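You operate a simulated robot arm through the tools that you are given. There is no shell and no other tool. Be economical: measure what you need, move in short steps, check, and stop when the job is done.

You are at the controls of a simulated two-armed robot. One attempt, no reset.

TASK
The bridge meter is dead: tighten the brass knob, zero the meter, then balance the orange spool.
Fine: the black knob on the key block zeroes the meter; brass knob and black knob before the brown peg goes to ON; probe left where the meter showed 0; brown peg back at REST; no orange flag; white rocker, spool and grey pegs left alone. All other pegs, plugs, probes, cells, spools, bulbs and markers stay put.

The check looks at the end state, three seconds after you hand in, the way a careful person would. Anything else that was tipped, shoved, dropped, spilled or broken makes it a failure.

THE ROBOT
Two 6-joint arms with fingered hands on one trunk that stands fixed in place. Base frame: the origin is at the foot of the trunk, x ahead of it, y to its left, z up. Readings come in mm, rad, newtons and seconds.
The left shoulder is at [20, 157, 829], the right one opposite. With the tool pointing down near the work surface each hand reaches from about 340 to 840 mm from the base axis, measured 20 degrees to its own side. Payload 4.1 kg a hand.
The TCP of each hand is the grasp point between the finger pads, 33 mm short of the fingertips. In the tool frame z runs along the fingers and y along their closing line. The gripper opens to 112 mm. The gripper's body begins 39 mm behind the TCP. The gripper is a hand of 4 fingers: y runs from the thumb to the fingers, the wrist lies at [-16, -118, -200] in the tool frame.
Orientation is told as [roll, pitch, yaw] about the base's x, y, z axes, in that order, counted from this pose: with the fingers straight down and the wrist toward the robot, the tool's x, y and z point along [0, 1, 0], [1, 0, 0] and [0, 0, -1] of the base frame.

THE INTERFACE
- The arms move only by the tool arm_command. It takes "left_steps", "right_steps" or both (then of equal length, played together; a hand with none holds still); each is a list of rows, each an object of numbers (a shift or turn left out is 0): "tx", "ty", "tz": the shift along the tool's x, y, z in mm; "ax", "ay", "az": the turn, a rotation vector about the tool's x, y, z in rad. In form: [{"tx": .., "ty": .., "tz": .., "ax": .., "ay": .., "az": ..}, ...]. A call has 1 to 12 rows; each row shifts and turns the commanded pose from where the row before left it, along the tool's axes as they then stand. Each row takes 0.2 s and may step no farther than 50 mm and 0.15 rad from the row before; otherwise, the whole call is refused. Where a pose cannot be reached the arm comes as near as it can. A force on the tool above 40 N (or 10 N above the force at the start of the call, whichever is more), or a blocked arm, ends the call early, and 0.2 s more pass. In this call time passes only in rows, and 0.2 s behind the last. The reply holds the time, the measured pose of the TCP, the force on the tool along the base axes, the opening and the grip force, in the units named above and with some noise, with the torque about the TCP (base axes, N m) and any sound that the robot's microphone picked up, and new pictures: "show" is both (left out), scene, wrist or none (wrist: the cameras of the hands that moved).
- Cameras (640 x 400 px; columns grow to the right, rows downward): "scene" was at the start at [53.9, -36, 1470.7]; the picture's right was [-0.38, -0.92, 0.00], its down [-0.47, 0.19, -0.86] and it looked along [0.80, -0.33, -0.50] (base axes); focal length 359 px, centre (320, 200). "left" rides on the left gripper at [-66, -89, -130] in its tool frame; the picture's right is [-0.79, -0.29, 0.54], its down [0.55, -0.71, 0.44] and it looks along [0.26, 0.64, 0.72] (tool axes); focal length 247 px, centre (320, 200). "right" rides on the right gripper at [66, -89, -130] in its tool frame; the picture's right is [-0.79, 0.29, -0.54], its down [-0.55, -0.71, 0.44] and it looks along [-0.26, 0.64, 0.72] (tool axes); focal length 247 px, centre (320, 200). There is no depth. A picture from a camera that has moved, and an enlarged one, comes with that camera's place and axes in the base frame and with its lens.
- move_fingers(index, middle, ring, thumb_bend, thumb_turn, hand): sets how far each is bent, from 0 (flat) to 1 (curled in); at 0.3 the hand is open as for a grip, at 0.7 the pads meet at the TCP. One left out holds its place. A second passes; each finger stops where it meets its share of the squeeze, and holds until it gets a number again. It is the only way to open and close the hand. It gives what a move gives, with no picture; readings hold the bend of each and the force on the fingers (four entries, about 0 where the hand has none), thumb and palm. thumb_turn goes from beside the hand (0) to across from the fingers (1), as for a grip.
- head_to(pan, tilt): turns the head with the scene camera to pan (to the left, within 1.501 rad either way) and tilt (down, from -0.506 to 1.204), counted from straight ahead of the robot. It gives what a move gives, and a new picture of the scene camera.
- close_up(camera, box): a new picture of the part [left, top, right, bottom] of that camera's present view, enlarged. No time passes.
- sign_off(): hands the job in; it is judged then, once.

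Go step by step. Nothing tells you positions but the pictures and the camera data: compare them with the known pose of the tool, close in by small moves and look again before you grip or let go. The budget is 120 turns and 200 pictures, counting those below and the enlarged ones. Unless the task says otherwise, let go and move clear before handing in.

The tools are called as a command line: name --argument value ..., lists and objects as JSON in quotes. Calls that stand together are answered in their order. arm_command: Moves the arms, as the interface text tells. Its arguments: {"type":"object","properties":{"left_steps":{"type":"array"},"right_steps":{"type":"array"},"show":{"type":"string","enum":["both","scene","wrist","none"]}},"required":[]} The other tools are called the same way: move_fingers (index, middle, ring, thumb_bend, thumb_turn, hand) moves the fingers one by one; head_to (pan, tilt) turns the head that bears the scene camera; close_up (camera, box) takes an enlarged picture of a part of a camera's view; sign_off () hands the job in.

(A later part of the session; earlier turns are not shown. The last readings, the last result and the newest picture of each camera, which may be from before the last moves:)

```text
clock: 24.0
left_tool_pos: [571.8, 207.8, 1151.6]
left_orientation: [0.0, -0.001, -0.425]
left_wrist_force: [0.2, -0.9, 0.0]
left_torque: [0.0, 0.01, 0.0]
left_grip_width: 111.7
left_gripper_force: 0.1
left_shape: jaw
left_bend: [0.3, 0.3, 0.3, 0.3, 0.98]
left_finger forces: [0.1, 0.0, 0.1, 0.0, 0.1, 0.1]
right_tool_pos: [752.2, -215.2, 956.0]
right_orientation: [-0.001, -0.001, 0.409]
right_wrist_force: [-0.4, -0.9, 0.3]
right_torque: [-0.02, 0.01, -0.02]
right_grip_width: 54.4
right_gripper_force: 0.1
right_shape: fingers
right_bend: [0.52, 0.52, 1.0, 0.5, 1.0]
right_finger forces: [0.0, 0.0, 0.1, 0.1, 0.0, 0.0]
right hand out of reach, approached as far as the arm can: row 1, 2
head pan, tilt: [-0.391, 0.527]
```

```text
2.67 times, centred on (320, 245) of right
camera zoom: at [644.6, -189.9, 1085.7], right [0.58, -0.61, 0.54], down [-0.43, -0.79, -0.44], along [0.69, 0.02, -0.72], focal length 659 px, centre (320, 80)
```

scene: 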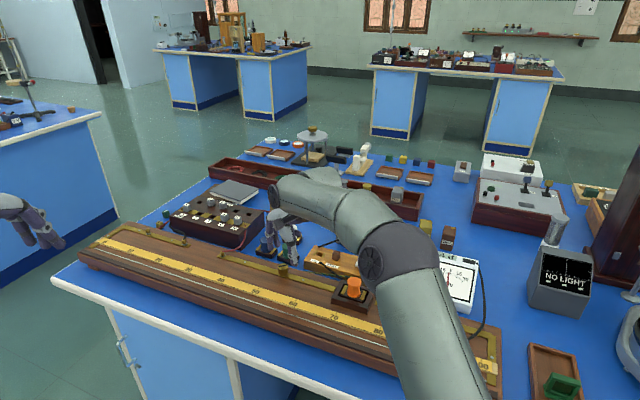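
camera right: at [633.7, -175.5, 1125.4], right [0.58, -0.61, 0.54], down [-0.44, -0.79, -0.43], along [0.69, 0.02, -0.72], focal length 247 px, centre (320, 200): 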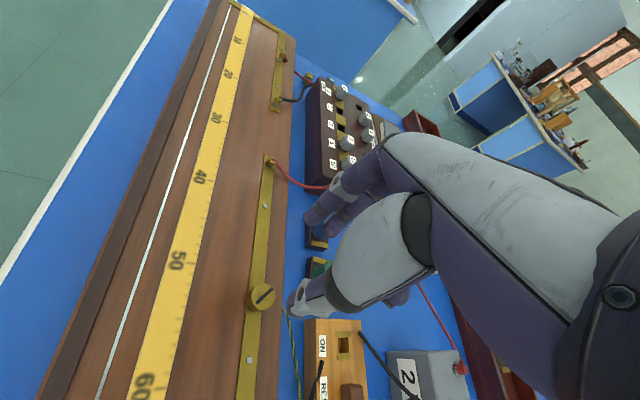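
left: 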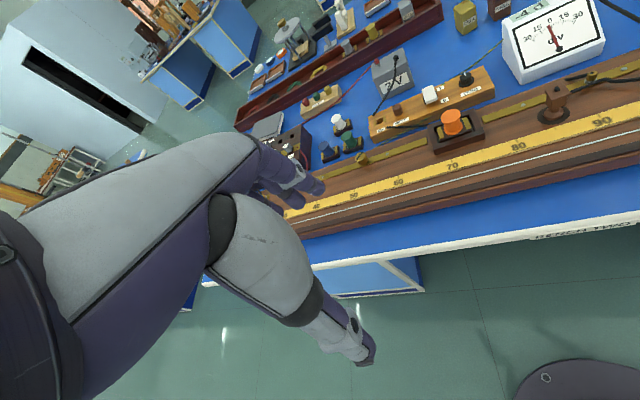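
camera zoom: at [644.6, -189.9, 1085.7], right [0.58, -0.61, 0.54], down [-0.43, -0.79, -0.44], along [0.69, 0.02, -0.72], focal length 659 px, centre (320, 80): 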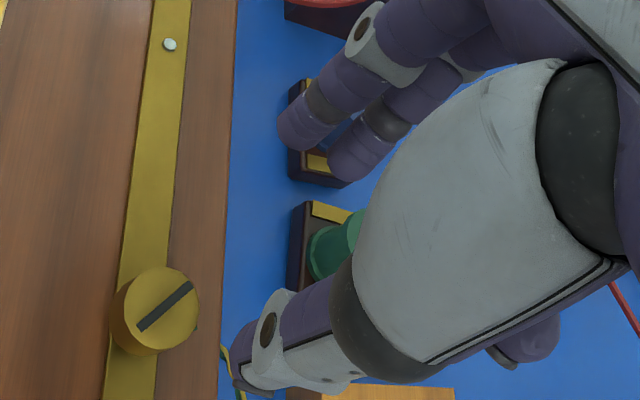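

Now tracking properly at (752,-215). Correcting laterally to the knob before descending.

arm_command --right_steps '[{"tx": 6, "ty": -8}, {"tx": 6, "ty": -7.5}, {"tz": 15}, {"tz": 15}, {"tz": 13}]' --show "none"

close_up --camera "right" --box '[240, 170, 400, 320]'

close_up --camera "scene" --box '[250, 210, 330, 290]'

```text
clock: 25.2
left_tool_pos: [573.9, 208.4, 1151.4]
left_orientation: [-0.001, -0.001, -0.425]
left_wrist_force: [0.4, -0.2, 0.4]
left_torque: [0.01, -0.03, -0.04]
left_grip_width: 111.7
left_gripper_force: 0.1
left_shape: jaw
left_bend: [0.3, 0.3, 0.3, 0.3, 0.98]
left_finger forces: [0.0, 0.1, 0.0, 0.1, 0.0, 0.0]
right_tool_pos: [748.8, -211.5, 914.9]
right_orientation: [0.0, 0.001, 0.406]
right_wrist_force: [0.7, -0.3, 0.1]
right_torque: [0.01, 0.0, 0.0]
right_grip_width: 54.4
right_gripper_force: 0.0
right_shape: fingers
right_bend: [0.52, 0.52, 1.0, 0.5, 1.0]
right_finger forces: [0.1, 0.0, 0.0, 0.1, 0.1, 0.1]
right hand out of reach, approached as far as the arm can: row 1, 2
head pan, tilt: [-0.391, 0.527]
```

```text
2.67 times, centred on (320, 245) of right
camera zoom: at [641.2, -186.6, 1044.6], right [0.58, -0.61, 0.54], down [-0.43, -0.79, -0.44], along [0.69, 0.02, -0.72], focal length 659 px, centre (320, 80)
```

zoom: 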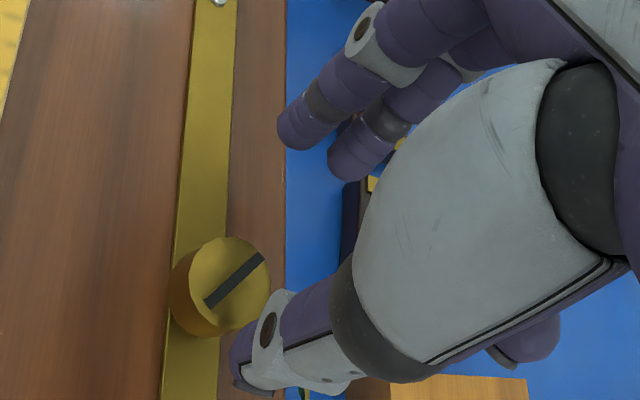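

```text
5.00 times, centred on (290, 250) of scene
camera zoom: at [53.9, -36.0, 1470.7], right [-0.38, -0.92, 0.0], down [-0.47, 0.19, -0.86], along [0.8, -0.33, -0.5], focal length 1795 px, centre (470, -50)
```

zoom: 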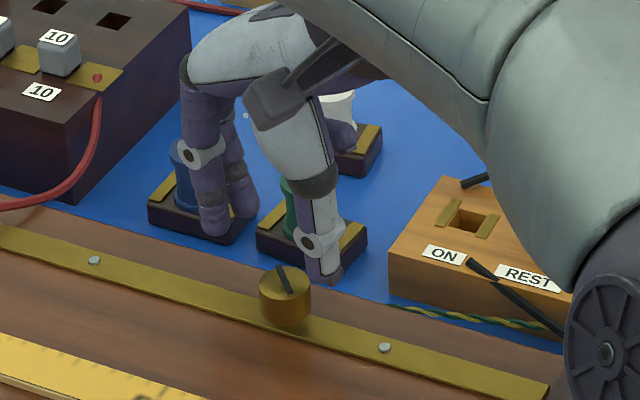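

I'm still short of the knob line and low among the spools; I'll raise 25 mm and then back off over the knob.

arm_command --right_steps '[{"tz": -25}, {"tx": 4, "ty": -7}, {"tx": 4, "ty": -7}]' --show "none"

close_up --camera "right" --box '[240, 170, 400, 320]'

```text
clock: 26.0
left_tool_pos: [572.6, 206.8, 1150.6]
left_orientation: [-0.002, -0.001, -0.424]
left_wrist_force: [0.3, -0.8, 0.4]
left_torque: [-0.03, 0.01, 0.01]
left_grip_width: 111.5
left_gripper_force: 0.1
left_shape: jaw
left_bend: [0.3, 0.3, 0.3, 0.3, 0.98]
left_finger forces: [0.0, 0.0, 0.0, 0.0, 0.0, 0.0]
right_tool_pos: [732.4, -207.6, 940.5]
right_orientation: [-0.001, -0.001, 0.408]
right_wrist_force: [-0.6, -1.0, 0.0]
right_torque: [-0.01, 0.0, 0.09]
right_grip_width: 54.3
right_gripper_force: 0.0
right_shape: fingers
right_bend: [0.52, 0.52, 1.0, 0.5, 1.0]
right_finger forces: [0.1, 0.1, 0.1, 0.0, 0.0, 0.0]
head pan, tilt: [-0.391, 0.527]
```

```text
2.67 times, centred on (320, 245) of right
camera zoom: at [625.2, -184.7, 1069.7], right [0.58, -0.61, 0.54], down [-0.43, -0.79, -0.44], along [0.69, 0.02, -0.72], focal length 659 px, centre (320, 80)
```

zoom: 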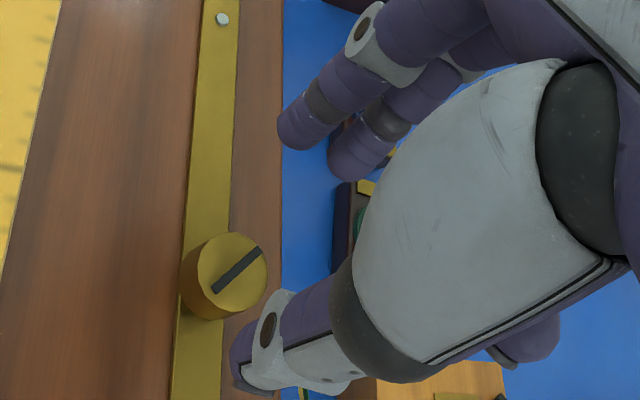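

The knob is about 6 mm toward the thumb side. I'll shift 5 mm, descend to 899 and check before gripping.

arm_command --right_steps '[{"ty": -5, "tz": 10}, {"tz": 15}, {"tz": 10}, {"tz": 6}]' --show "none"

close_up --camera "right" --box '[240, 170, 400, 320]'

move_fingers --hand "right" --index 0.68 --middle 0.68 --thumb_bend 0.68

close_up --camera "right" --box '[240, 170, 400, 320]'

```text
clock: 27.0
left_tool_pos: [573.0, 207.0, 1151.4]
left_orientation: [0.001, 0.0, -0.425]
left_wrist_force: [0.3, -0.6, 0.6]
left_torque: [0.0, 0.02, -0.02]
left_grip_width: 111.8
left_gripper_force: 0.0
left_shape: jaw
left_bend: [0.3, 0.3, 0.3, 0.3, 0.98]
left_finger forces: [0.1, 0.0, 0.1, 0.1, 0.0, 0.1]
right_tool_pos: [728.0, -212.0, 899.0]
right_orientation: [0.0, 0.0, 0.409]
right_wrist_force: [0.3, -0.4, -0.2]
right_torque: [0.01, -0.02, -0.01]
right_grip_width: 54.3
right_gripper_force: 0.0
right_shape: fingers
right_bend: [0.52, 0.52, 1.0, 0.5, 1.0]
right_finger forces: [0.1, 0.1, 0.0, 0.1, 0.0, 0.0]
head pan, tilt: [-0.391, 0.527]
```

```text
2.67 times, centred on (320, 245) of right
camera zoom: at [620.4, -187.6, 1029.4], right [0.58, -0.61, 0.54], down [-0.43, -0.79, -0.44], along [0.69, 0.02, -0.72], focal length 659 px, centre (320, 80)
```

zoom: 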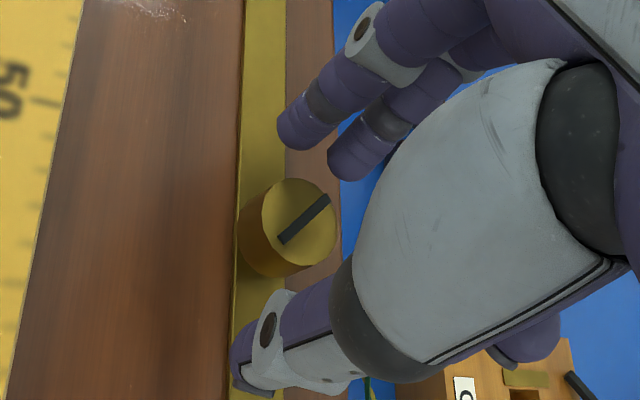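

```text
clock: 28.0
left_tool_pos: [573.6, 208.3, 1151.1]
left_orientation: [0.0, -0.001, -0.423]
left_wrist_force: [-0.8, -0.9, 0.1]
left_torque: [0.0, 0.01, 0.0]
left_grip_width: 111.9
left_gripper_force: 0.0
left_shape: jaw
left_bend: [0.3, 0.3, 0.3, 0.3, 0.98]
left_finger forces: [0.1, 0.1, 0.0, 0.1, 0.1, 0.1]
right_tool_pos: [728.0, -212.4, 900.0]
right_orientation: [0.002, 0.0, 0.406]
right_wrist_force: [7.9, 1.8, -1.1]
right_torque: [0.05, -0.21, 0.03]
right_grip_width: 21.8
right_gripper_force: 7.2
right_shape: fingers
right_bend: [0.62, 0.64, 1.0, 0.64, 1.0]
right_finger forces: [5.2, 5.7, 0.0, 0.0, 3.4, 0.0]
head pan, tilt: [-0.391, 0.527]
```

```text
2.67 times, centred on (320, 245) of right
camera zoom: at [620.7, -187.4, 1029.5], right [0.58, -0.61, 0.54], down [-0.43, -0.79, -0.44], along [0.69, 0.02, -0.72], focal length 659 px, centre (320, 80)
```

zoom: 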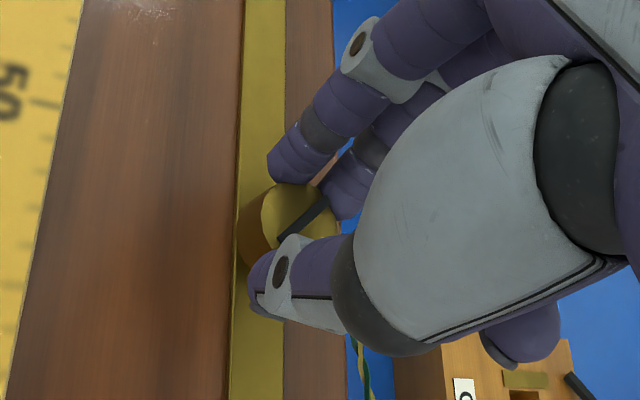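

Well-centred grip this time. Squeezing and turning clockwise again.

move_fingers --hand "right" --index 0.74 --middle 0.74 --thumb_bend 0.76

arm_command --right_steps '[{"az": 0.14}, {"az": 0.14}, {"az": 0.14}, {"az": 0.14}, {"az": 0.14}]' --show "none"

arm_command --right_steps '[{"az": 0.14}, {"az": 0.14}, {"az": 0.14}, {"az": 0.14}, {"az": 0.14}]' --show "none"

close_up --camera "right" --box '[240, 170, 400, 320]'

```text
clock: 29.0
left_tool_pos: [572.1, 208.7, 1149.7]
left_orientation: [0.001, 0.002, -0.425]
left_wrist_force: [0.1, -0.1, -0.3]
left_torque: [0.03, 0.0, -0.04]
left_grip_width: 111.7
left_gripper_force: 0.0
left_shape: jaw
left_bend: [0.3, 0.3, 0.3, 0.3, 0.98]
left_finger forces: [0.0, 0.1, 0.0, 0.0, 0.0, 0.1]
right_tool_pos: [728.2, -213.2, 899.0]
right_orientation: [0.0, 0.0, 0.407]
right_wrist_force: [8.4, -1.3, -3.3]
right_torque: [-0.05, -0.25, -0.04]
right_grip_width: 20.1
right_gripper_force: 18.0
right_shape: fingers
right_bend: [0.61, 0.64, 1.0, 0.66, 1.0]
right_finger forces: [9.7, 12.1, 0.0, 0.1, 13.9, 0.0]
head pan, tilt: [-0.391, 0.527]
```

```text
clock: 30.2
left_tool_pos: [572.9, 206.1, 1150.3]
left_orientation: [-0.001, 0.0, -0.426]
left_wrist_force: [-1.0, -0.3, 0.2]
left_torque: [0.01, 0.01, 0.05]
left_grip_width: 111.7
left_gripper_force: 0.0
left_shape: jaw
left_bend: [0.3, 0.3, 0.3, 0.3, 0.98]
left_finger forces: [0.0, 0.1, 0.1, 0.0, 0.0, 0.0]
right_tool_pos: [727.3, -210.8, 898.7]
right_orientation: [-0.001, -0.001, -0.291]
right_wrist_force: [8.8, 1.5, -1.0]
right_torque: [0.01, -0.29, 0.12]
right_grip_width: 19.8
right_gripper_force: 18.6
right_shape: fingers
right_bend: [0.6, 0.64, 1.0, 0.67, 1.0]
right_finger forces: [11.2, 11.4, 0.0, 0.1, 14.2, 0.0]
head pan, tilt: [-0.391, 0.527]
```

```text
clock: 31.4
left_tool_pos: [572.2, 207.0, 1149.9]
left_orientation: [0.001, -0.001, -0.423]
left_wrist_force: [-0.1, -0.4, -0.4]
left_torque: [0.02, -0.02, -0.04]
left_grip_width: 111.5
left_gripper_force: 0.0
left_shape: jaw
left_bend: [0.3, 0.3, 0.3, 0.3, 0.98]
left_finger forces: [0.0, 0.0, 0.1, 0.0, 0.0, 0.0]
right_tool_pos: [728.0, -213.8, 898.6]
right_orientation: [-0.001, 0.0, -0.997]
right_wrist_force: [4.1, -1.2, -0.8]
right_torque: [-0.03, -0.18, 0.16]
right_grip_width: 21.3
right_gripper_force: 16.0
right_shape: fingers
right_bend: [0.6, 0.66, 1.0, 0.66, 1.0]
right_finger forces: [11.3, 6.3, 0.0, 0.0, 15.5, 0.0]
head pan, tilt: [-0.391, 0.527]
```

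```text
2.67 times, centred on (320, 245) of right
camera zoom: at [735.0, -103.3, 1028.9], right [-0.51, -0.67, 0.54], down [-0.85, 0.3, -0.43], along [0.13, -0.68, -0.72], focal length 659 px, centre (320, 80)
```

zoom: 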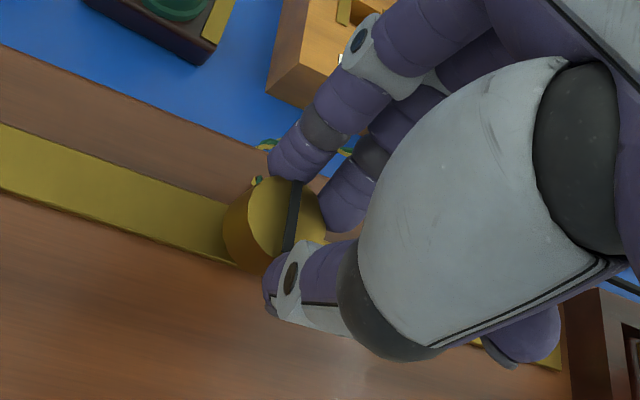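

The slot lagged the hand in the second half (knob turned ~48°, then slipped, torque rising), suggesting it reached its stop. I'll confirm by regripping harder and turning again.

move_fingers --hand "right" --index 0.52 --middle 0.52 --thumb_bend 0.5

arm_command --right_steps '[{"az": -0.14}, {"az": -0.14}, {"az": -0.14}, {"az": -0.14}]' --show "none"

close_up --camera "right" --box '[240, 170, 400, 320]'

move_fingers --hand "right" --index 0.8 --middle 0.8 --thumb_bend 0.84

close_up --camera "right" --box '[240, 170, 400, 320]'

arm_command --right_steps '[{"az": 0.1}, {"az": 0.1}, {"az": 0.1}]' --show "none"

close_up --camera "right" --box '[240, 170, 400, 320]'

```text
clock: 32.4
left_tool_pos: [572.3, 206.2, 1151.5]
left_orientation: [0.0, 0.0, -0.424]
left_wrist_force: [-0.2, -0.1, -0.3]
left_torque: [-0.01, -0.01, -0.02]
left_grip_width: 111.5
left_gripper_force: 0.1
left_shape: jaw
left_bend: [0.3, 0.3, 0.3, 0.3, 0.98]
left_finger forces: [0.0, 0.1, 0.1, 0.1, 0.0, 0.0]
right_tool_pos: [728.5, -212.2, 898.7]
right_orientation: [0.0, -0.001, -0.993]
right_wrist_force: [-0.4, 0.1, 0.2]
right_torque: [0.05, -0.02, 0.0]
right_grip_width: 53.8
right_gripper_force: 0.0
right_shape: fingers
right_bend: [0.52, 0.52, 1.0, 0.5, 1.0]
right_finger forces: [0.0, 0.1, 0.0, 0.0, 0.1, 0.0]
head pan, tilt: [-0.391, 0.527]
```

```text
clock: 33.4
left_tool_pos: [573.1, 207.7, 1150.0]
left_orientation: [-0.001, -0.001, -0.424]
left_wrist_force: [0.7, 0.1, -1.1]
left_torque: [0.02, 0.01, 0.01]
left_grip_width: 111.5
left_gripper_force: 0.0
left_shape: jaw
left_bend: [0.3, 0.3, 0.3, 0.3, 0.98]
left_finger forces: [0.0, 0.0, 0.1, 0.0, 0.1, 0.1]
right_tool_pos: [727.2, -212.0, 899.7]
right_orientation: [-0.002, -0.001, -0.43]
right_wrist_force: [-0.2, -0.1, 0.1]
right_torque: [-0.01, -0.01, -0.01]
right_grip_width: 54.1
right_gripper_force: 0.0
right_shape: fingers
right_bend: [0.52, 0.52, 1.0, 0.5, 1.0]
right_finger forces: [0.0, 0.1, 0.0, 0.0, 0.0, 0.0]
head pan, tilt: [-0.391, 0.527]
```

```text
2.67 times, centred on (320, 245) of right
camera zoom: at [674.6, -115.2, 1028.8], right [-0.07, -0.84, 0.54], down [-0.88, -0.21, -0.44], along [0.48, -0.5, -0.72], focal length 659 px, centre (320, 80)
```

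zoom: 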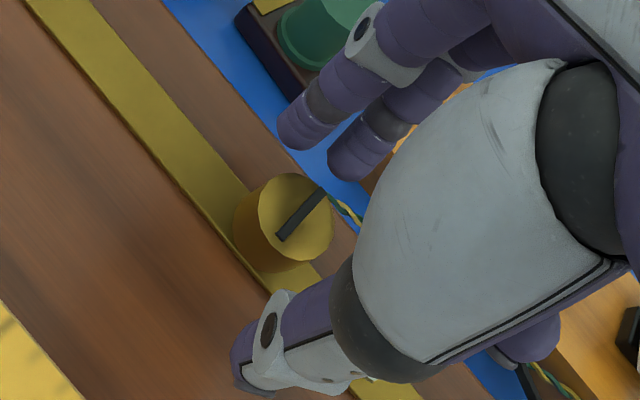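

```text
clock: 34.4
left_tool_pos: [573.5, 205.9, 1151.0]
left_orientation: [0.0, 0.0, -0.424]
left_wrist_force: [0.6, -0.1, 0.6]
left_torque: [-0.01, 0.02, 0.01]
left_grip_width: 111.5
left_gripper_force: 0.1
left_shape: jaw
left_bend: [0.3, 0.3, 0.3, 0.3, 0.98]
left_finger forces: [0.0, 0.1, 0.1, 0.0, 0.1, 0.0]
right_tool_pos: [726.8, -213.3, 897.9]
right_orientation: [-0.002, 0.002, -0.432]
right_wrist_force: [-1.2, -2.6, -3.9]
right_torque: [-0.11, -0.09, 0.11]
right_grip_width: 20.7
right_gripper_force: 23.6
right_shape: fingers
right_bend: [0.61, 0.64, 1.0, 0.66, 1.0]
right_finger forces: [12.2, 10.9, 0.0, 0.0, 24.2, 0.0]
head pan, tilt: [-0.391, 0.527]
```

```text
2.67 times, centred on (320, 245) of right
camera zoom: at [674.8, -115.5, 1028.4], right [-0.07, -0.84, 0.54], down [-0.88, -0.2, -0.43], along [0.47, -0.5, -0.72], focal length 659 px, centre (320, 80)
```

zoom: 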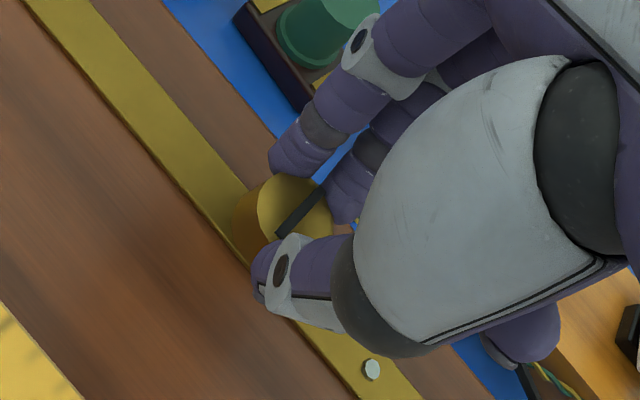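

```text
clock: 35.2
left_tool_pos: [572.6, 206.8, 1150.2]
left_orientation: [0.0, 0.0, -0.425]
left_wrist_force: [0.1, 0.3, -0.9]
left_torque: [0.02, -0.01, 0.01]
left_grip_width: 111.9
left_gripper_force: 0.1
left_shape: jaw
left_bend: [0.3, 0.3, 0.3, 0.3, 0.98]
left_finger forces: [0.0, 0.0, 0.0, 0.0, 0.0, 0.0]
right_tool_pos: [728.2, -211.1, 897.6]
right_orientation: [0.002, 0.002, -0.733]
right_wrist_force: [4.1, 5.1, -10.9]
right_torque: [0.14, -0.24, 0.27]
right_grip_width: 20.6
right_gripper_force: 23.8
right_shape: fingers
right_bend: [0.61, 0.64, 1.0, 0.66, 1.0]
right_finger forces: [13.7, 9.5, 0.0, 0.0, 24.3, 0.0]
head pan, tilt: [-0.391, 0.527]
```

```text
2.67 times, centred on (320, 245) of right
camera zoom: at [706.5, -103.1, 1028.6], right [-0.32, -0.78, 0.54], down [-0.9, 0.06, -0.44], along [0.31, -0.62, -0.72], focal length 659 px, centre (320, 80)
```

zoom: 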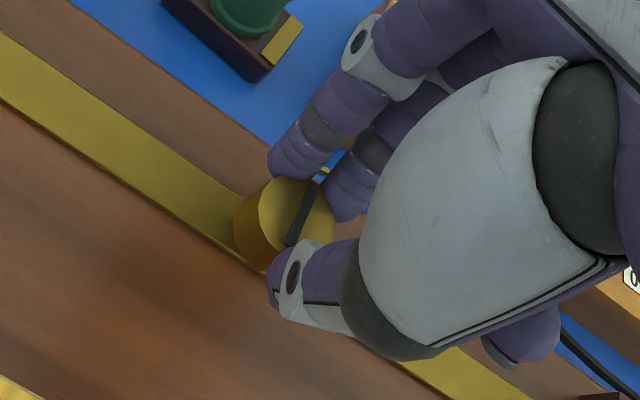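

The slot stayed put in the world while torque rose to 0.27 N·m: the brass knob is tight. Releasing, lifting, and moving to above the black zero knob at about (641,-474).

move_fingers --hand "right" --index 0.52 --middle 0.52 --thumb_bend 0.5

arm_command --right_steps '[{"tz": -40}, {"tz": -45}, {"tz": -35}, {"tx": -36.2, "ty": 15.9}, {"tx": -36.2, "ty": 15.9}, {"tx": -36.2, "ty": 15.9}, {"tx": -36.2, "ty": 15.9}, {"tx": -36.2, "ty": 15.9}, {"tx": -36.2, "ty": 15.9}, {"tx": -36.2, "ty": 15.9}, {"az": -0.12}]' --show "both"

close_up --camera "right" --box '[200, 150, 440, 300]'

```text
clock: 36.2
left_tool_pos: [572.2, 207.2, 1151.5]
left_orientation: [-0.001, 0.001, -0.426]
left_wrist_force: [-0.8, 0.4, 0.0]
left_torque: [0.03, 0.01, -0.02]
left_grip_width: 111.8
left_gripper_force: 0.0
left_shape: jaw
left_bend: [0.3, 0.3, 0.3, 0.3, 0.98]
left_finger forces: [0.0, 0.1, 0.0, 0.0, 0.0, 0.1]
right_tool_pos: [728.5, -212.7, 899.0]
right_orientation: [-0.002, 0.0, -0.733]
right_wrist_force: [0.2, -0.4, -0.8]
right_torque: [0.01, 0.01, 0.02]
right_grip_width: 54.1
right_gripper_force: 0.0
right_shape: fingers
right_bend: [0.52, 0.52, 1.0, 0.5, 1.0]
right_finger forces: [0.0, 0.0, 0.0, 0.0, 0.0, 0.0]
head pan, tilt: [-0.391, 0.527]
```

```text
clock: 38.6
left_tool_pos: [572.7, 208.1, 1150.4]
left_orientation: [0.001, 0.0, -0.423]
left_wrist_force: [0.6, 0.4, 0.2]
left_torque: [0.01, -0.03, 0.01]
left_grip_width: 111.6
left_gripper_force: 0.0
left_shape: jaw
left_bend: [0.3, 0.3, 0.3, 0.3, 0.98]
left_finger forces: [0.0, 0.0, 0.1, 0.1, 0.1, 0.0]
right_tool_pos: [642.5, -475.5, 1018.3]
right_orientation: [0.0, -0.001, -0.61]
right_wrist_force: [0.5, 0.0, 1.2]
right_torque: [-0.01, 0.02, 0.0]
right_grip_width: 54.2
right_gripper_force: 0.0
right_shape: fingers
right_bend: [0.52, 0.52, 1.0, 0.5, 1.0]
right_finger forces: [0.0, 0.0, 0.1, 0.0, 0.0, 0.0]
head pan, tilt: [-0.391, 0.527]
camera right: at [607.3, -370.6, 1148.9], right [-0.22, -0.81, 0.54], down [-0.9, -0.04, -0.44], along [0.38, -0.58, -0.72], focal length 247 px, centre (320, 200)
```

scene: 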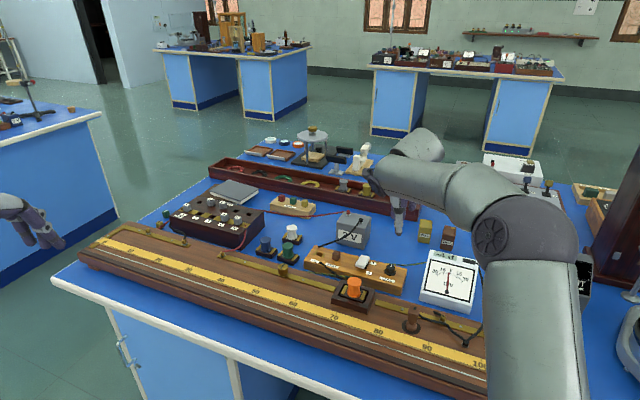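
right: 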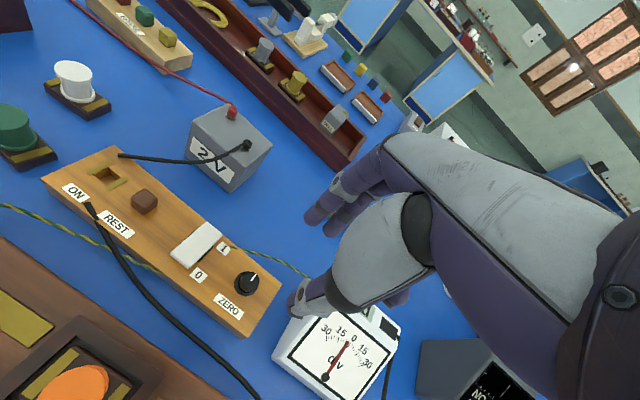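

```text
2.67 times, centred on (320, 225) of right
camera zoom: at [607.3, -370.6, 1148.9], right [-0.22, -0.81, 0.54], down [-0.9, -0.04, -0.44], along [0.38, -0.58, -0.72], focal length 659 px, centre (320, 133)
```

zoom: 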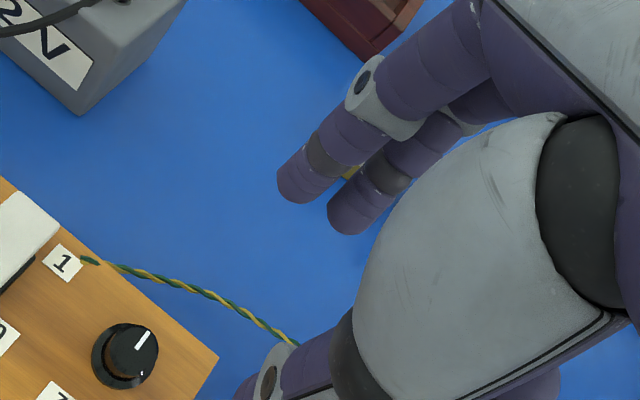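

The black knob is at about (649,-475), with the meter and rocker each over 55 mm away. Centring and descending to 905.

arm_command --right_steps '[{"tx": 4, "ty": 5, "tz": 38}, {"tz": 38}, {"tz": 36}]' --show "none"

close_up --camera "right" --box '[240, 170, 400, 320]'

close_up --camera "scene" --box '[340, 210, 500, 310]'

```text
clock: 39.4
left_tool_pos: [572.7, 206.6, 1151.5]
left_orientation: [-0.001, 0.0, -0.424]
left_wrist_force: [-0.2, 0.3, -1.3]
left_torque: [0.0, 0.0, -0.01]
left_grip_width: 111.6
left_gripper_force: 0.0
left_shape: jaw
left_bend: [0.3, 0.3, 0.3, 0.3, 0.98]
left_finger forces: [0.1, 0.0, 0.1, 0.0, 0.0, 0.0]
right_tool_pos: [647.9, -474.9, 907.3]
right_orientation: [0.001, 0.0, -0.613]
right_wrist_force: [-1.1, 0.0, 0.5]
right_torque: [-0.01, -0.02, 0.05]
right_grip_width: 54.2
right_gripper_force: 0.0
right_shape: fingers
right_bend: [0.52, 0.52, 1.0, 0.5, 1.0]
right_finger forces: [0.0, 0.0, 0.0, 0.0, 0.0, 0.0]
head pan, tilt: [-0.391, 0.527]
```

```text
2.67 times, centred on (320, 245) of right
camera zoom: at [612.5, -370.5, 1037.0], right [-0.22, -0.81, 0.54], down [-0.9, -0.04, -0.44], along [0.38, -0.58, -0.72], focal length 659 px, centre (320, 80)
```

zoom: 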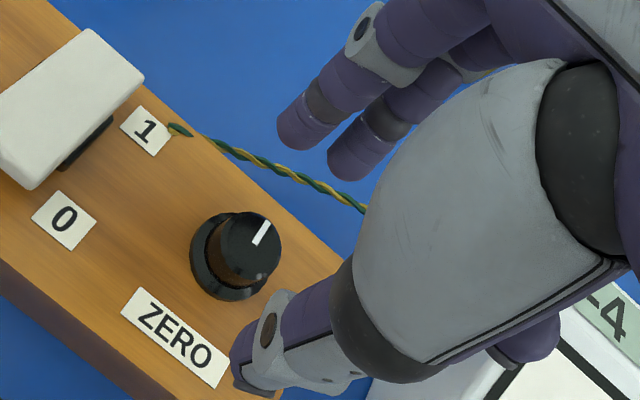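

```text
4.00 times, centred on (420, 260) of scene
camera zoom: at [53.7, -35.8, 1470.7], right [-0.38, -0.92, 0.0], down [-0.46, 0.19, -0.86], along [0.8, -0.33, -0.5], focal length 1436 px, centre (-80, -40)
```

zoom: 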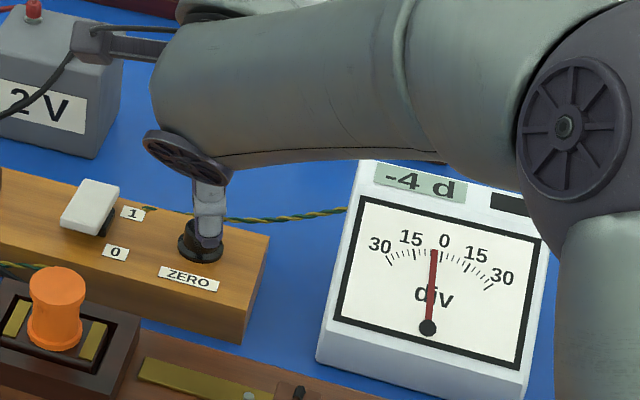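

Centred within ~2 mm, and I can read the meter (−4 d) from the scene view. Descending to grip the black knob.

arm_command --right_steps '[{"tx": 1.5, "ty": 1, "tz": 10}, {"tz": 10}, {"tz": 5}]' --show "none"

move_fingers --hand "right" --index 0.6 --middle 0.6 --thumb_bend 0.6

close_up --camera "right" --box '[240, 170, 400, 320]'

close_up --camera "scene" --box '[340, 210, 500, 310]'

```text
clock: 40.2
left_tool_pos: [571.9, 208.7, 1150.5]
left_orientation: [0.0, 0.0, -0.424]
left_wrist_force: [-0.6, 0.2, 0.7]
left_torque: [0.03, 0.0, 0.01]
left_grip_width: 111.9
left_gripper_force: 0.1
left_shape: jaw
left_bend: [0.3, 0.3, 0.3, 0.3, 0.98]
left_finger forces: [0.0, 0.0, 0.0, 0.0, 0.0, 0.0]
right_tool_pos: [648.9, -474.5, 881.6]
right_orientation: [0.001, 0.0, -0.613]
right_wrist_force: [0.2, -0.8, 0.5]
right_torque: [0.0, 0.03, 0.0]
right_grip_width: 54.3
right_gripper_force: 0.0
right_shape: fingers
right_bend: [0.52, 0.52, 1.0, 0.5, 1.0]
right_finger forces: [0.1, 0.0, 0.0, 0.0, 0.1, 0.0]
head pan, tilt: [-0.391, 0.527]
```

```text
clock: 41.2
left_tool_pos: [573.4, 207.6, 1151.5]
left_orientation: [0.0, 0.0, -0.424]
left_wrist_force: [0.5, 0.0, -0.7]
left_torque: [-0.01, -0.01, 0.01]
left_grip_width: 111.7
left_gripper_force: 0.0
left_shape: jaw
left_bend: [0.3, 0.3, 0.3, 0.3, 0.98]
left_finger forces: [0.0, 0.0, 0.0, 0.0, 0.0, 0.1]
right_tool_pos: [648.3, -474.6, 882.6]
right_orientation: [0.002, 0.0, -0.613]
right_wrist_force: [-0.3, -0.4, 0.2]
right_torque: [0.0, 0.01, 0.01]
right_grip_width: 30.0
right_gripper_force: 0.0
right_shape: fingers
right_bend: [0.6, 0.6, 1.0, 0.6, 1.0]
right_finger forces: [0.0, 0.1, 0.0, 0.0, 0.0, 0.0]
head pan, tilt: [-0.391, 0.527]
```

```text
2.67 times, centred on (320, 245) of right
camera zoom: at [613.7, -369.6, 1012.3], right [-0.22, -0.81, 0.54], down [-0.9, -0.04, -0.44], along [0.38, -0.58, -0.72], focal length 659 px, centre (320, 80)
```

zoom: 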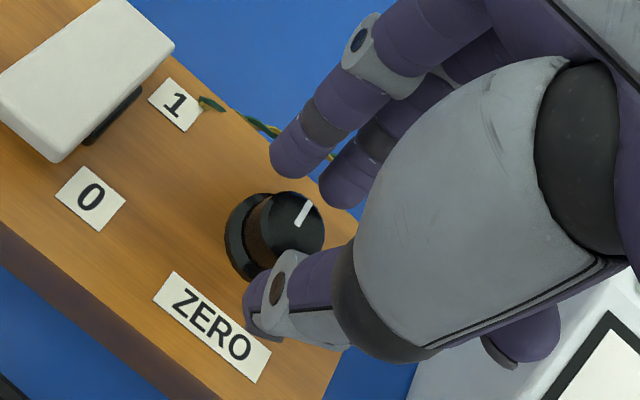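

```text
4.00 times, centred on (420, 260) of scene
camera zoom: at [53.9, -36.0, 1470.7], right [-0.38, -0.92, 0.0], down [-0.47, 0.19, -0.86], along [0.8, -0.33, -0.5], focal length 1436 px, centre (-80, -40)
```

zoom: 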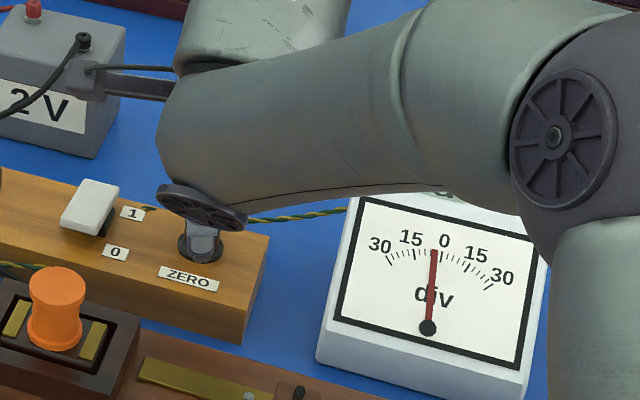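

The knob is centred between the tips. Gripping, then checking what each camera shows of the meter.

arm_command --right_steps '[{"tz": 3}]' --show "none"

move_fingers --hand "right" --index 0.72 --middle 0.72 --thumb_bend 0.72

close_up --camera "right" --box '[200, 150, 520, 400]'

```text
clock: 41.6
left_tool_pos: [572.9, 207.0, 1151.3]
left_orientation: [0.0, 0.0, -0.425]
left_wrist_force: [-0.2, -0.4, 0.1]
left_torque: [0.0, 0.02, 0.02]
left_grip_width: 111.6
left_gripper_force: 0.0
left_shape: jaw
left_bend: [0.3, 0.3, 0.3, 0.3, 0.98]
left_finger forces: [0.1, 0.0, 0.0, 0.1, 0.0, 0.1]
right_tool_pos: [648.7, -473.1, 878.4]
right_orientation: [0.001, 0.0, -0.612]
right_wrist_force: [0.6, 0.0, 0.3]
right_torque: [0.01, -0.03, -0.01]
right_grip_width: 30.5
right_gripper_force: 0.1
right_shape: fingers
right_bend: [0.6, 0.6, 1.0, 0.6, 1.0]
right_finger forces: [0.0, 0.0, 0.0, 0.0, 0.1, 0.1]
head pan, tilt: [-0.391, 0.527]
```

```text
clock: 42.6
left_tool_pos: [573.2, 206.9, 1150.9]
left_orientation: [-0.001, 0.001, -0.425]
left_wrist_force: [0.6, -0.5, 1.2]
left_torque: [0.03, 0.02, -0.01]
left_grip_width: 111.9
left_gripper_force: 0.0
left_shape: jaw
left_bend: [0.3, 0.3, 0.3, 0.3, 0.98]
left_finger forces: [0.0, 0.0, 0.0, 0.0, 0.0, 0.0]
right_tool_pos: [649.6, -474.2, 879.5]
right_orientation: [0.0, -0.002, -0.613]
right_wrist_force: [10.0, -8.8, 14.2]
right_torque: [-0.46, -0.46, 0.05]
right_grip_width: 3.7
right_gripper_force: 15.5
right_shape: fingers
right_bend: [0.71, 0.65, 1.0, 0.71, 1.0]
right_finger forces: [6.8, 22.6, 0.0, 0.1, 1.6, 0.0]
head pan, tilt: [-0.391, 0.527]
```

```text
1.60 times, centred on (360, 275) of right
camera zoom: at [614.8, -369.4, 1010.3], right [-0.22, -0.81, 0.54], down [-0.9, -0.04, -0.44], along [0.38, -0.58, -0.72], focal length 395 px, centre (256, 80)
```

zoom: 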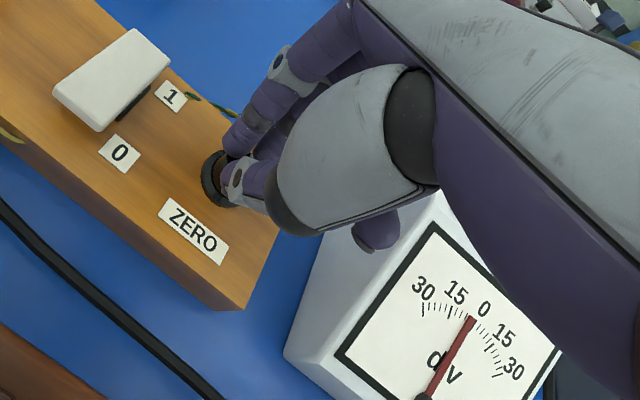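

The middle finger carries nearly all the load, so the grip is off-centre. Opening and looking again.

move_fingers --hand "right" --index 0.6 --middle 0.58 --thumb_bend 0.58

close_up --camera "right" --box '[260, 190, 380, 290]'

close_up --camera "scene" --box '[360, 240, 440, 300]'

```text
clock: 43.6
left_tool_pos: [572.5, 207.2, 1152.3]
left_orientation: [0.001, -0.001, -0.425]
left_wrist_force: [0.1, -0.1, 0.7]
left_torque: [-0.05, 0.01, 0.0]
left_grip_width: 111.7
left_gripper_force: 0.1
left_shape: jaw
left_bend: [0.3, 0.3, 0.3, 0.3, 0.98]
left_finger forces: [0.1, 0.0, 0.0, 0.0, 0.1, 0.1]
right_tool_pos: [649.5, -472.8, 880.2]
right_orientation: [-0.001, 0.0, -0.613]
right_wrist_force: [-3.0, 1.3, 14.7]
right_torque: [-0.01, -0.1, -0.01]
right_grip_width: 24.1
right_gripper_force: 5.9
right_shape: fingers
right_bend: [0.66, 0.57, 1.0, 0.57, 1.0]
right_finger forces: [12.2, 0.0, 0.0, 0.0, 0.0, 0.0]
head pan, tilt: [-0.391, 0.527]
```

```text
4.00 times, centred on (320, 240) of right
camera zoom: at [614.3, -368.8, 1009.0], right [-0.22, -0.81, 0.54], down [-0.9, -0.04, -0.44], along [0.38, -0.58, -0.72], focal length 988 px, centre (320, 40)
```

zoom: 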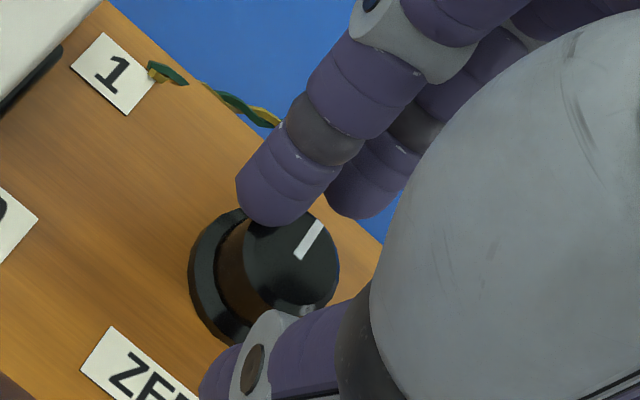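

```text
6.67 times, centred on (400, 270) of scene
camera zoom: at [53.5, -35.7, 1470.7], right [-0.38, -0.92, 0.0], down [-0.46, 0.19, -0.86], along [0.8, -0.33, -0.5], focal length 2393 px, centre (-213, -267)
```

zoom: 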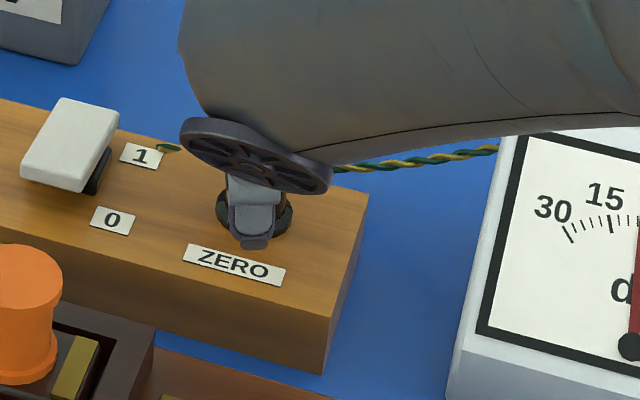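

The index tip is riding on the knob rim. I'll open wider, raise a little and re-centre.

move_fingers --hand "right" --index 0.5 --middle 0.5 --thumb_bend 0.5

close_up --camera "right" --box '[260, 190, 380, 290]'

```text
clock: 44.6
left_tool_pos: [572.7, 207.1, 1151.3]
left_orientation: [0.0, -0.001, -0.425]
left_wrist_force: [-0.2, 0.2, -0.3]
left_torque: [-0.02, 0.02, 0.01]
left_grip_width: 111.9
left_gripper_force: 0.0
left_shape: jaw
left_bend: [0.3, 0.3, 0.3, 0.3, 0.98]
left_finger forces: [0.0, 0.1, 0.0, 0.1, 0.0, 0.0]
right_tool_pos: [650.9, -474.5, 879.1]
right_orientation: [0.0, 0.0, -0.613]
right_wrist_force: [-0.1, -0.9, 0.1]
right_torque: [0.0, -0.01, -0.02]
right_grip_width: 56.9
right_gripper_force: 0.1
right_shape: fingers
right_bend: [0.5, 0.5, 1.0, 0.5, 1.0]
right_finger forces: [0.0, 0.1, 0.0, 0.1, 0.1, 0.1]
head pan, tilt: [-0.391, 0.527]
```

```text
4.00 times, centred on (320, 240) of right
camera zoom: at [614.6, -369.0, 1008.6], right [-0.22, -0.81, 0.54], down [-0.9, -0.04, -0.44], along [0.38, -0.58, -0.72], focal length 988 px, centre (320, 40)
```

zoom: 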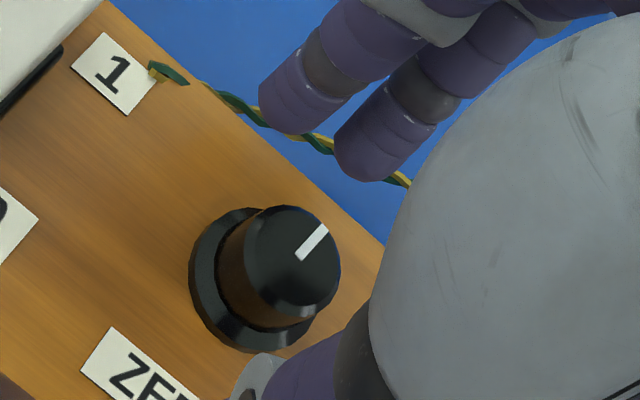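

The skirted knob is ~20 mm at top and centred; the tips closed above it, so they need to be lower. I'll half-close and descend in small steps, watching force.

move_fingers --hand "right" --index 0.57 --middle 0.57 --thumb_bend 0.56

arm_command --right_steps '[{"tz": 3, "ty": -0.5}, {"tz": 3}]' --show "none"

close_up --camera "right" --box '[260, 190, 380, 290]'

```text
clock: 45.6
left_tool_pos: [572.6, 208.2, 1151.0]
left_orientation: [0.001, 0.0, -0.423]
left_wrist_force: [-0.7, -0.7, 0.3]
left_torque: [0.04, 0.02, -0.01]
left_grip_width: 111.9
left_gripper_force: 0.0
left_shape: jaw
left_bend: [0.3, 0.3, 0.3, 0.3, 0.98]
left_finger forces: [0.0, 0.0, 0.0, 0.0, 0.0, 0.1]
right_tool_pos: [649.0, -474.3, 878.9]
right_orientation: [0.0, 0.0, -0.612]
right_wrist_force: [-0.2, -0.9, -0.7]
right_torque: [-0.01, -0.03, 0.01]
right_grip_width: 41.4
right_gripper_force: 0.0
right_shape: fingers
right_bend: [0.56, 0.56, 1.0, 0.56, 1.0]
right_finger forces: [0.0, 0.0, 0.0, 0.0, 0.1, 0.0]
head pan, tilt: [-0.391, 0.527]
```

```text
clock: 46.2
left_tool_pos: [571.8, 207.4, 1150.4]
left_orientation: [0.0, 0.001, -0.422]
left_wrist_force: [-0.4, 0.1, -1.0]
left_torque: [0.03, -0.04, 0.01]
left_grip_width: 111.7
left_gripper_force: 0.0
left_shape: jaw
left_bend: [0.3, 0.3, 0.3, 0.3, 0.98]
left_finger forces: [0.0, 0.0, 0.0, 0.0, 0.0, 0.1]
right_tool_pos: [648.3, -475.0, 874.2]
right_orientation: [0.0, -0.001, -0.613]
right_wrist_force: [0.0, 0.2, -0.2]
right_torque: [-0.03, 0.02, 0.03]
right_grip_width: 41.3
right_gripper_force: 0.2
right_shape: fingers
right_bend: [0.56, 0.56, 1.0, 0.56, 1.0]
right_finger forces: [0.1, 0.1, 0.1, 0.0, 0.0, 0.0]
head pan, tilt: [-0.391, 0.527]
```

```text
4.00 times, centred on (320, 240) of right
camera zoom: at [613.9, -369.4, 1003.5], right [-0.22, -0.81, 0.54], down [-0.9, -0.04, -0.44], along [0.38, -0.58, -0.72], focal length 988 px, centre (320, 40)
```

zoom: 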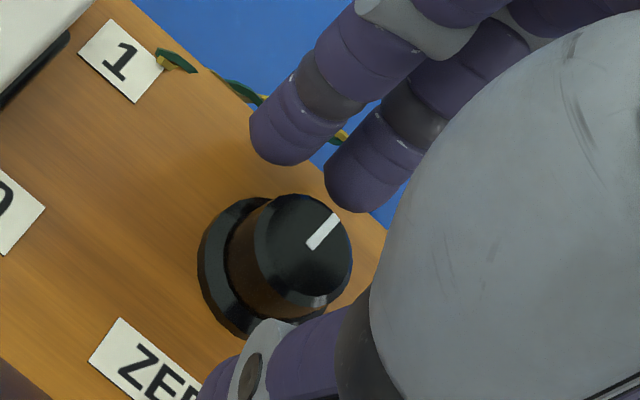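

No contact yet at 874. Closing moderately here.

move_fingers --hand "right" --index 0.65 --middle 0.65 --thumb_bend 0.66

close_up --camera "right" --box '[260, 190, 380, 290]'

```text
clock: 47.2
left_tool_pos: [571.9, 206.5, 1150.9]
left_orientation: [-0.001, 0.001, -0.424]
left_wrist_force: [-0.4, 0.8, -0.5]
left_torque: [0.01, 0.01, -0.01]
left_grip_width: 111.6
left_gripper_force: 0.0
left_shape: jaw
left_bend: [0.3, 0.3, 0.3, 0.3, 0.98]
left_finger forces: [0.1, 0.0, 0.1, 0.1, 0.0, 0.0]
right_tool_pos: [649.0, -474.3, 873.6]
right_orientation: [0.0, 0.001, -0.614]
right_wrist_force: [3.8, -3.3, -0.3]
right_torque: [-0.09, -0.06, 0.05]
right_grip_width: 19.8
right_gripper_force: 3.1
right_shape: fingers
right_bend: [0.62, 0.62, 1.0, 0.65, 1.0]
right_finger forces: [2.2, 3.8, 0.1, 0.0, 0.8, 0.1]
head pan, tilt: [-0.391, 0.527]
```

```text
4.00 times, centred on (320, 240) of right
camera zoom: at [614.1, -369.4, 1003.6], right [-0.22, -0.81, 0.54], down [-0.9, -0.04, -0.44], along [0.38, -0.58, -0.72], focal length 988 px, centre (320, 40)
```

zoom: 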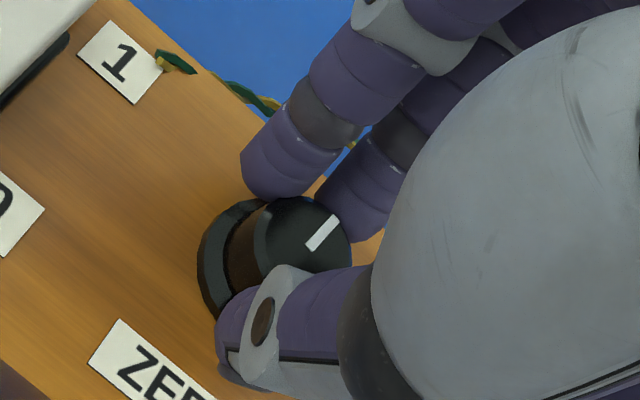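

Clean grip now (19.8 mm). Squeezing a bit more and turning a small test amount, watching the needle.

move_fingers --hand "right" --index 0.68 --middle 0.68 --thumb_bend 0.71

close_up --camera "scene" --box '[420, 245, 484, 300]'

arm_command --right_steps '[{"az": 0.1}, {"az": 0.1}]' --show "none"

close_up --camera "scene" --box '[420, 245, 484, 300]'

close_up --camera "right" --box '[260, 190, 380, 290]'

```text
clock: 48.2
left_tool_pos: [571.4, 207.3, 1151.1]
left_orientation: [-0.002, 0.001, -0.424]
left_wrist_force: [0.6, 0.8, 0.6]
left_torque: [0.01, 0.0, 0.01]
left_grip_width: 111.4
left_gripper_force: 0.0
left_shape: jaw
left_bend: [0.3, 0.3, 0.3, 0.3, 0.98]
left_finger forces: [0.0, 0.0, 0.0, 0.0, 0.0, 0.0]
right_tool_pos: [648.7, -475.1, 873.6]
right_orientation: [0.0, -0.001, -0.613]
right_wrist_force: [4.1, -5.0, -1.5]
right_torque: [-0.17, -0.15, 0.06]
right_grip_width: 18.1
right_gripper_force: 7.7
right_shape: fingers
right_bend: [0.63, 0.63, 1.0, 0.66, 1.0]
right_finger forces: [4.1, 6.4, 0.1, 0.1, 4.9, 0.0]
head pan, tilt: [-0.391, 0.527]
```

```text
7.27 times, centred on (452, 272) of scene
camera zoom: at [54.1, -36.2, 1470.7], right [-0.38, -0.92, 0.0], down [-0.47, 0.19, -0.86], along [0.8, -0.33, -0.5], focal length 2611 px, centre (-640, -327)
```

zoom: 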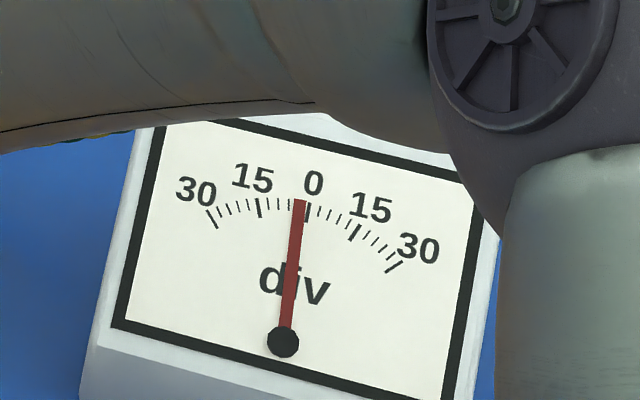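

```text
clock: 48.8
left_tool_pos: [573.6, 207.2, 1150.7]
left_orientation: [0.001, -0.001, -0.422]
left_wrist_force: [-0.1, 0.4, 0.5]
left_torque: [-0.03, -0.02, -0.01]
left_grip_width: 111.8
left_gripper_force: 0.0
left_shape: jaw
left_bend: [0.3, 0.3, 0.3, 0.3, 0.98]
left_finger forces: [0.0, 0.0, 0.0, 0.0, 0.1, 0.0]
right_tool_pos: [650.1, -474.2, 873.3]
right_orientation: [0.0, -0.001, -0.814]
right_wrist_force: [6.9, -5.1, 0.0]
right_torque: [-0.15, -0.17, 0.05]
right_grip_width: 18.2
right_gripper_force: 8.4
right_shape: fingers
right_bend: [0.63, 0.63, 1.0, 0.67, 1.0]
right_finger forces: [5.6, 6.5, 0.0, 0.0, 4.4, 0.0]
head pan, tilt: [-0.391, 0.527]
```

```text
7.27 times, centred on (452, 272) of scene
camera zoom: at [54.1, -36.2, 1470.7], right [-0.38, -0.92, 0.0], down [-0.47, 0.19, -0.86], along [0.8, -0.33, -0.5], focal length 2611 px, centre (-640, -327)
```

zoom: 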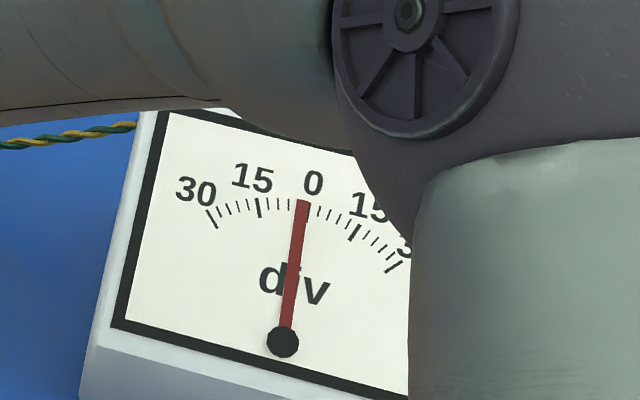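

```text
4.00 times, centred on (320, 240) of right
camera zoom: at [636.3, -364.4, 1003.5], right [-0.38, -0.75, 0.54], down [-0.89, 0.14, -0.44], along [0.25, -0.64, -0.72], focal length 988 px, centre (320, 40)
```

zoom: 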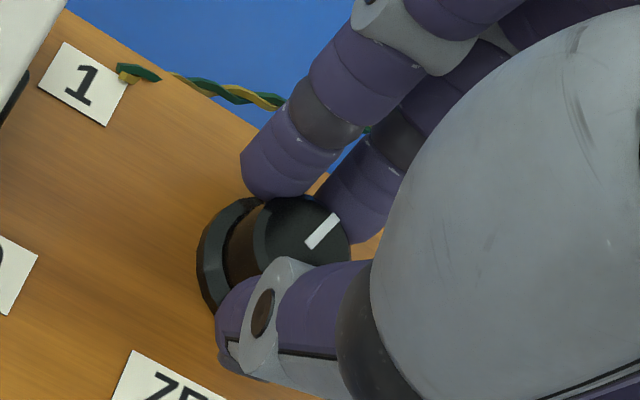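

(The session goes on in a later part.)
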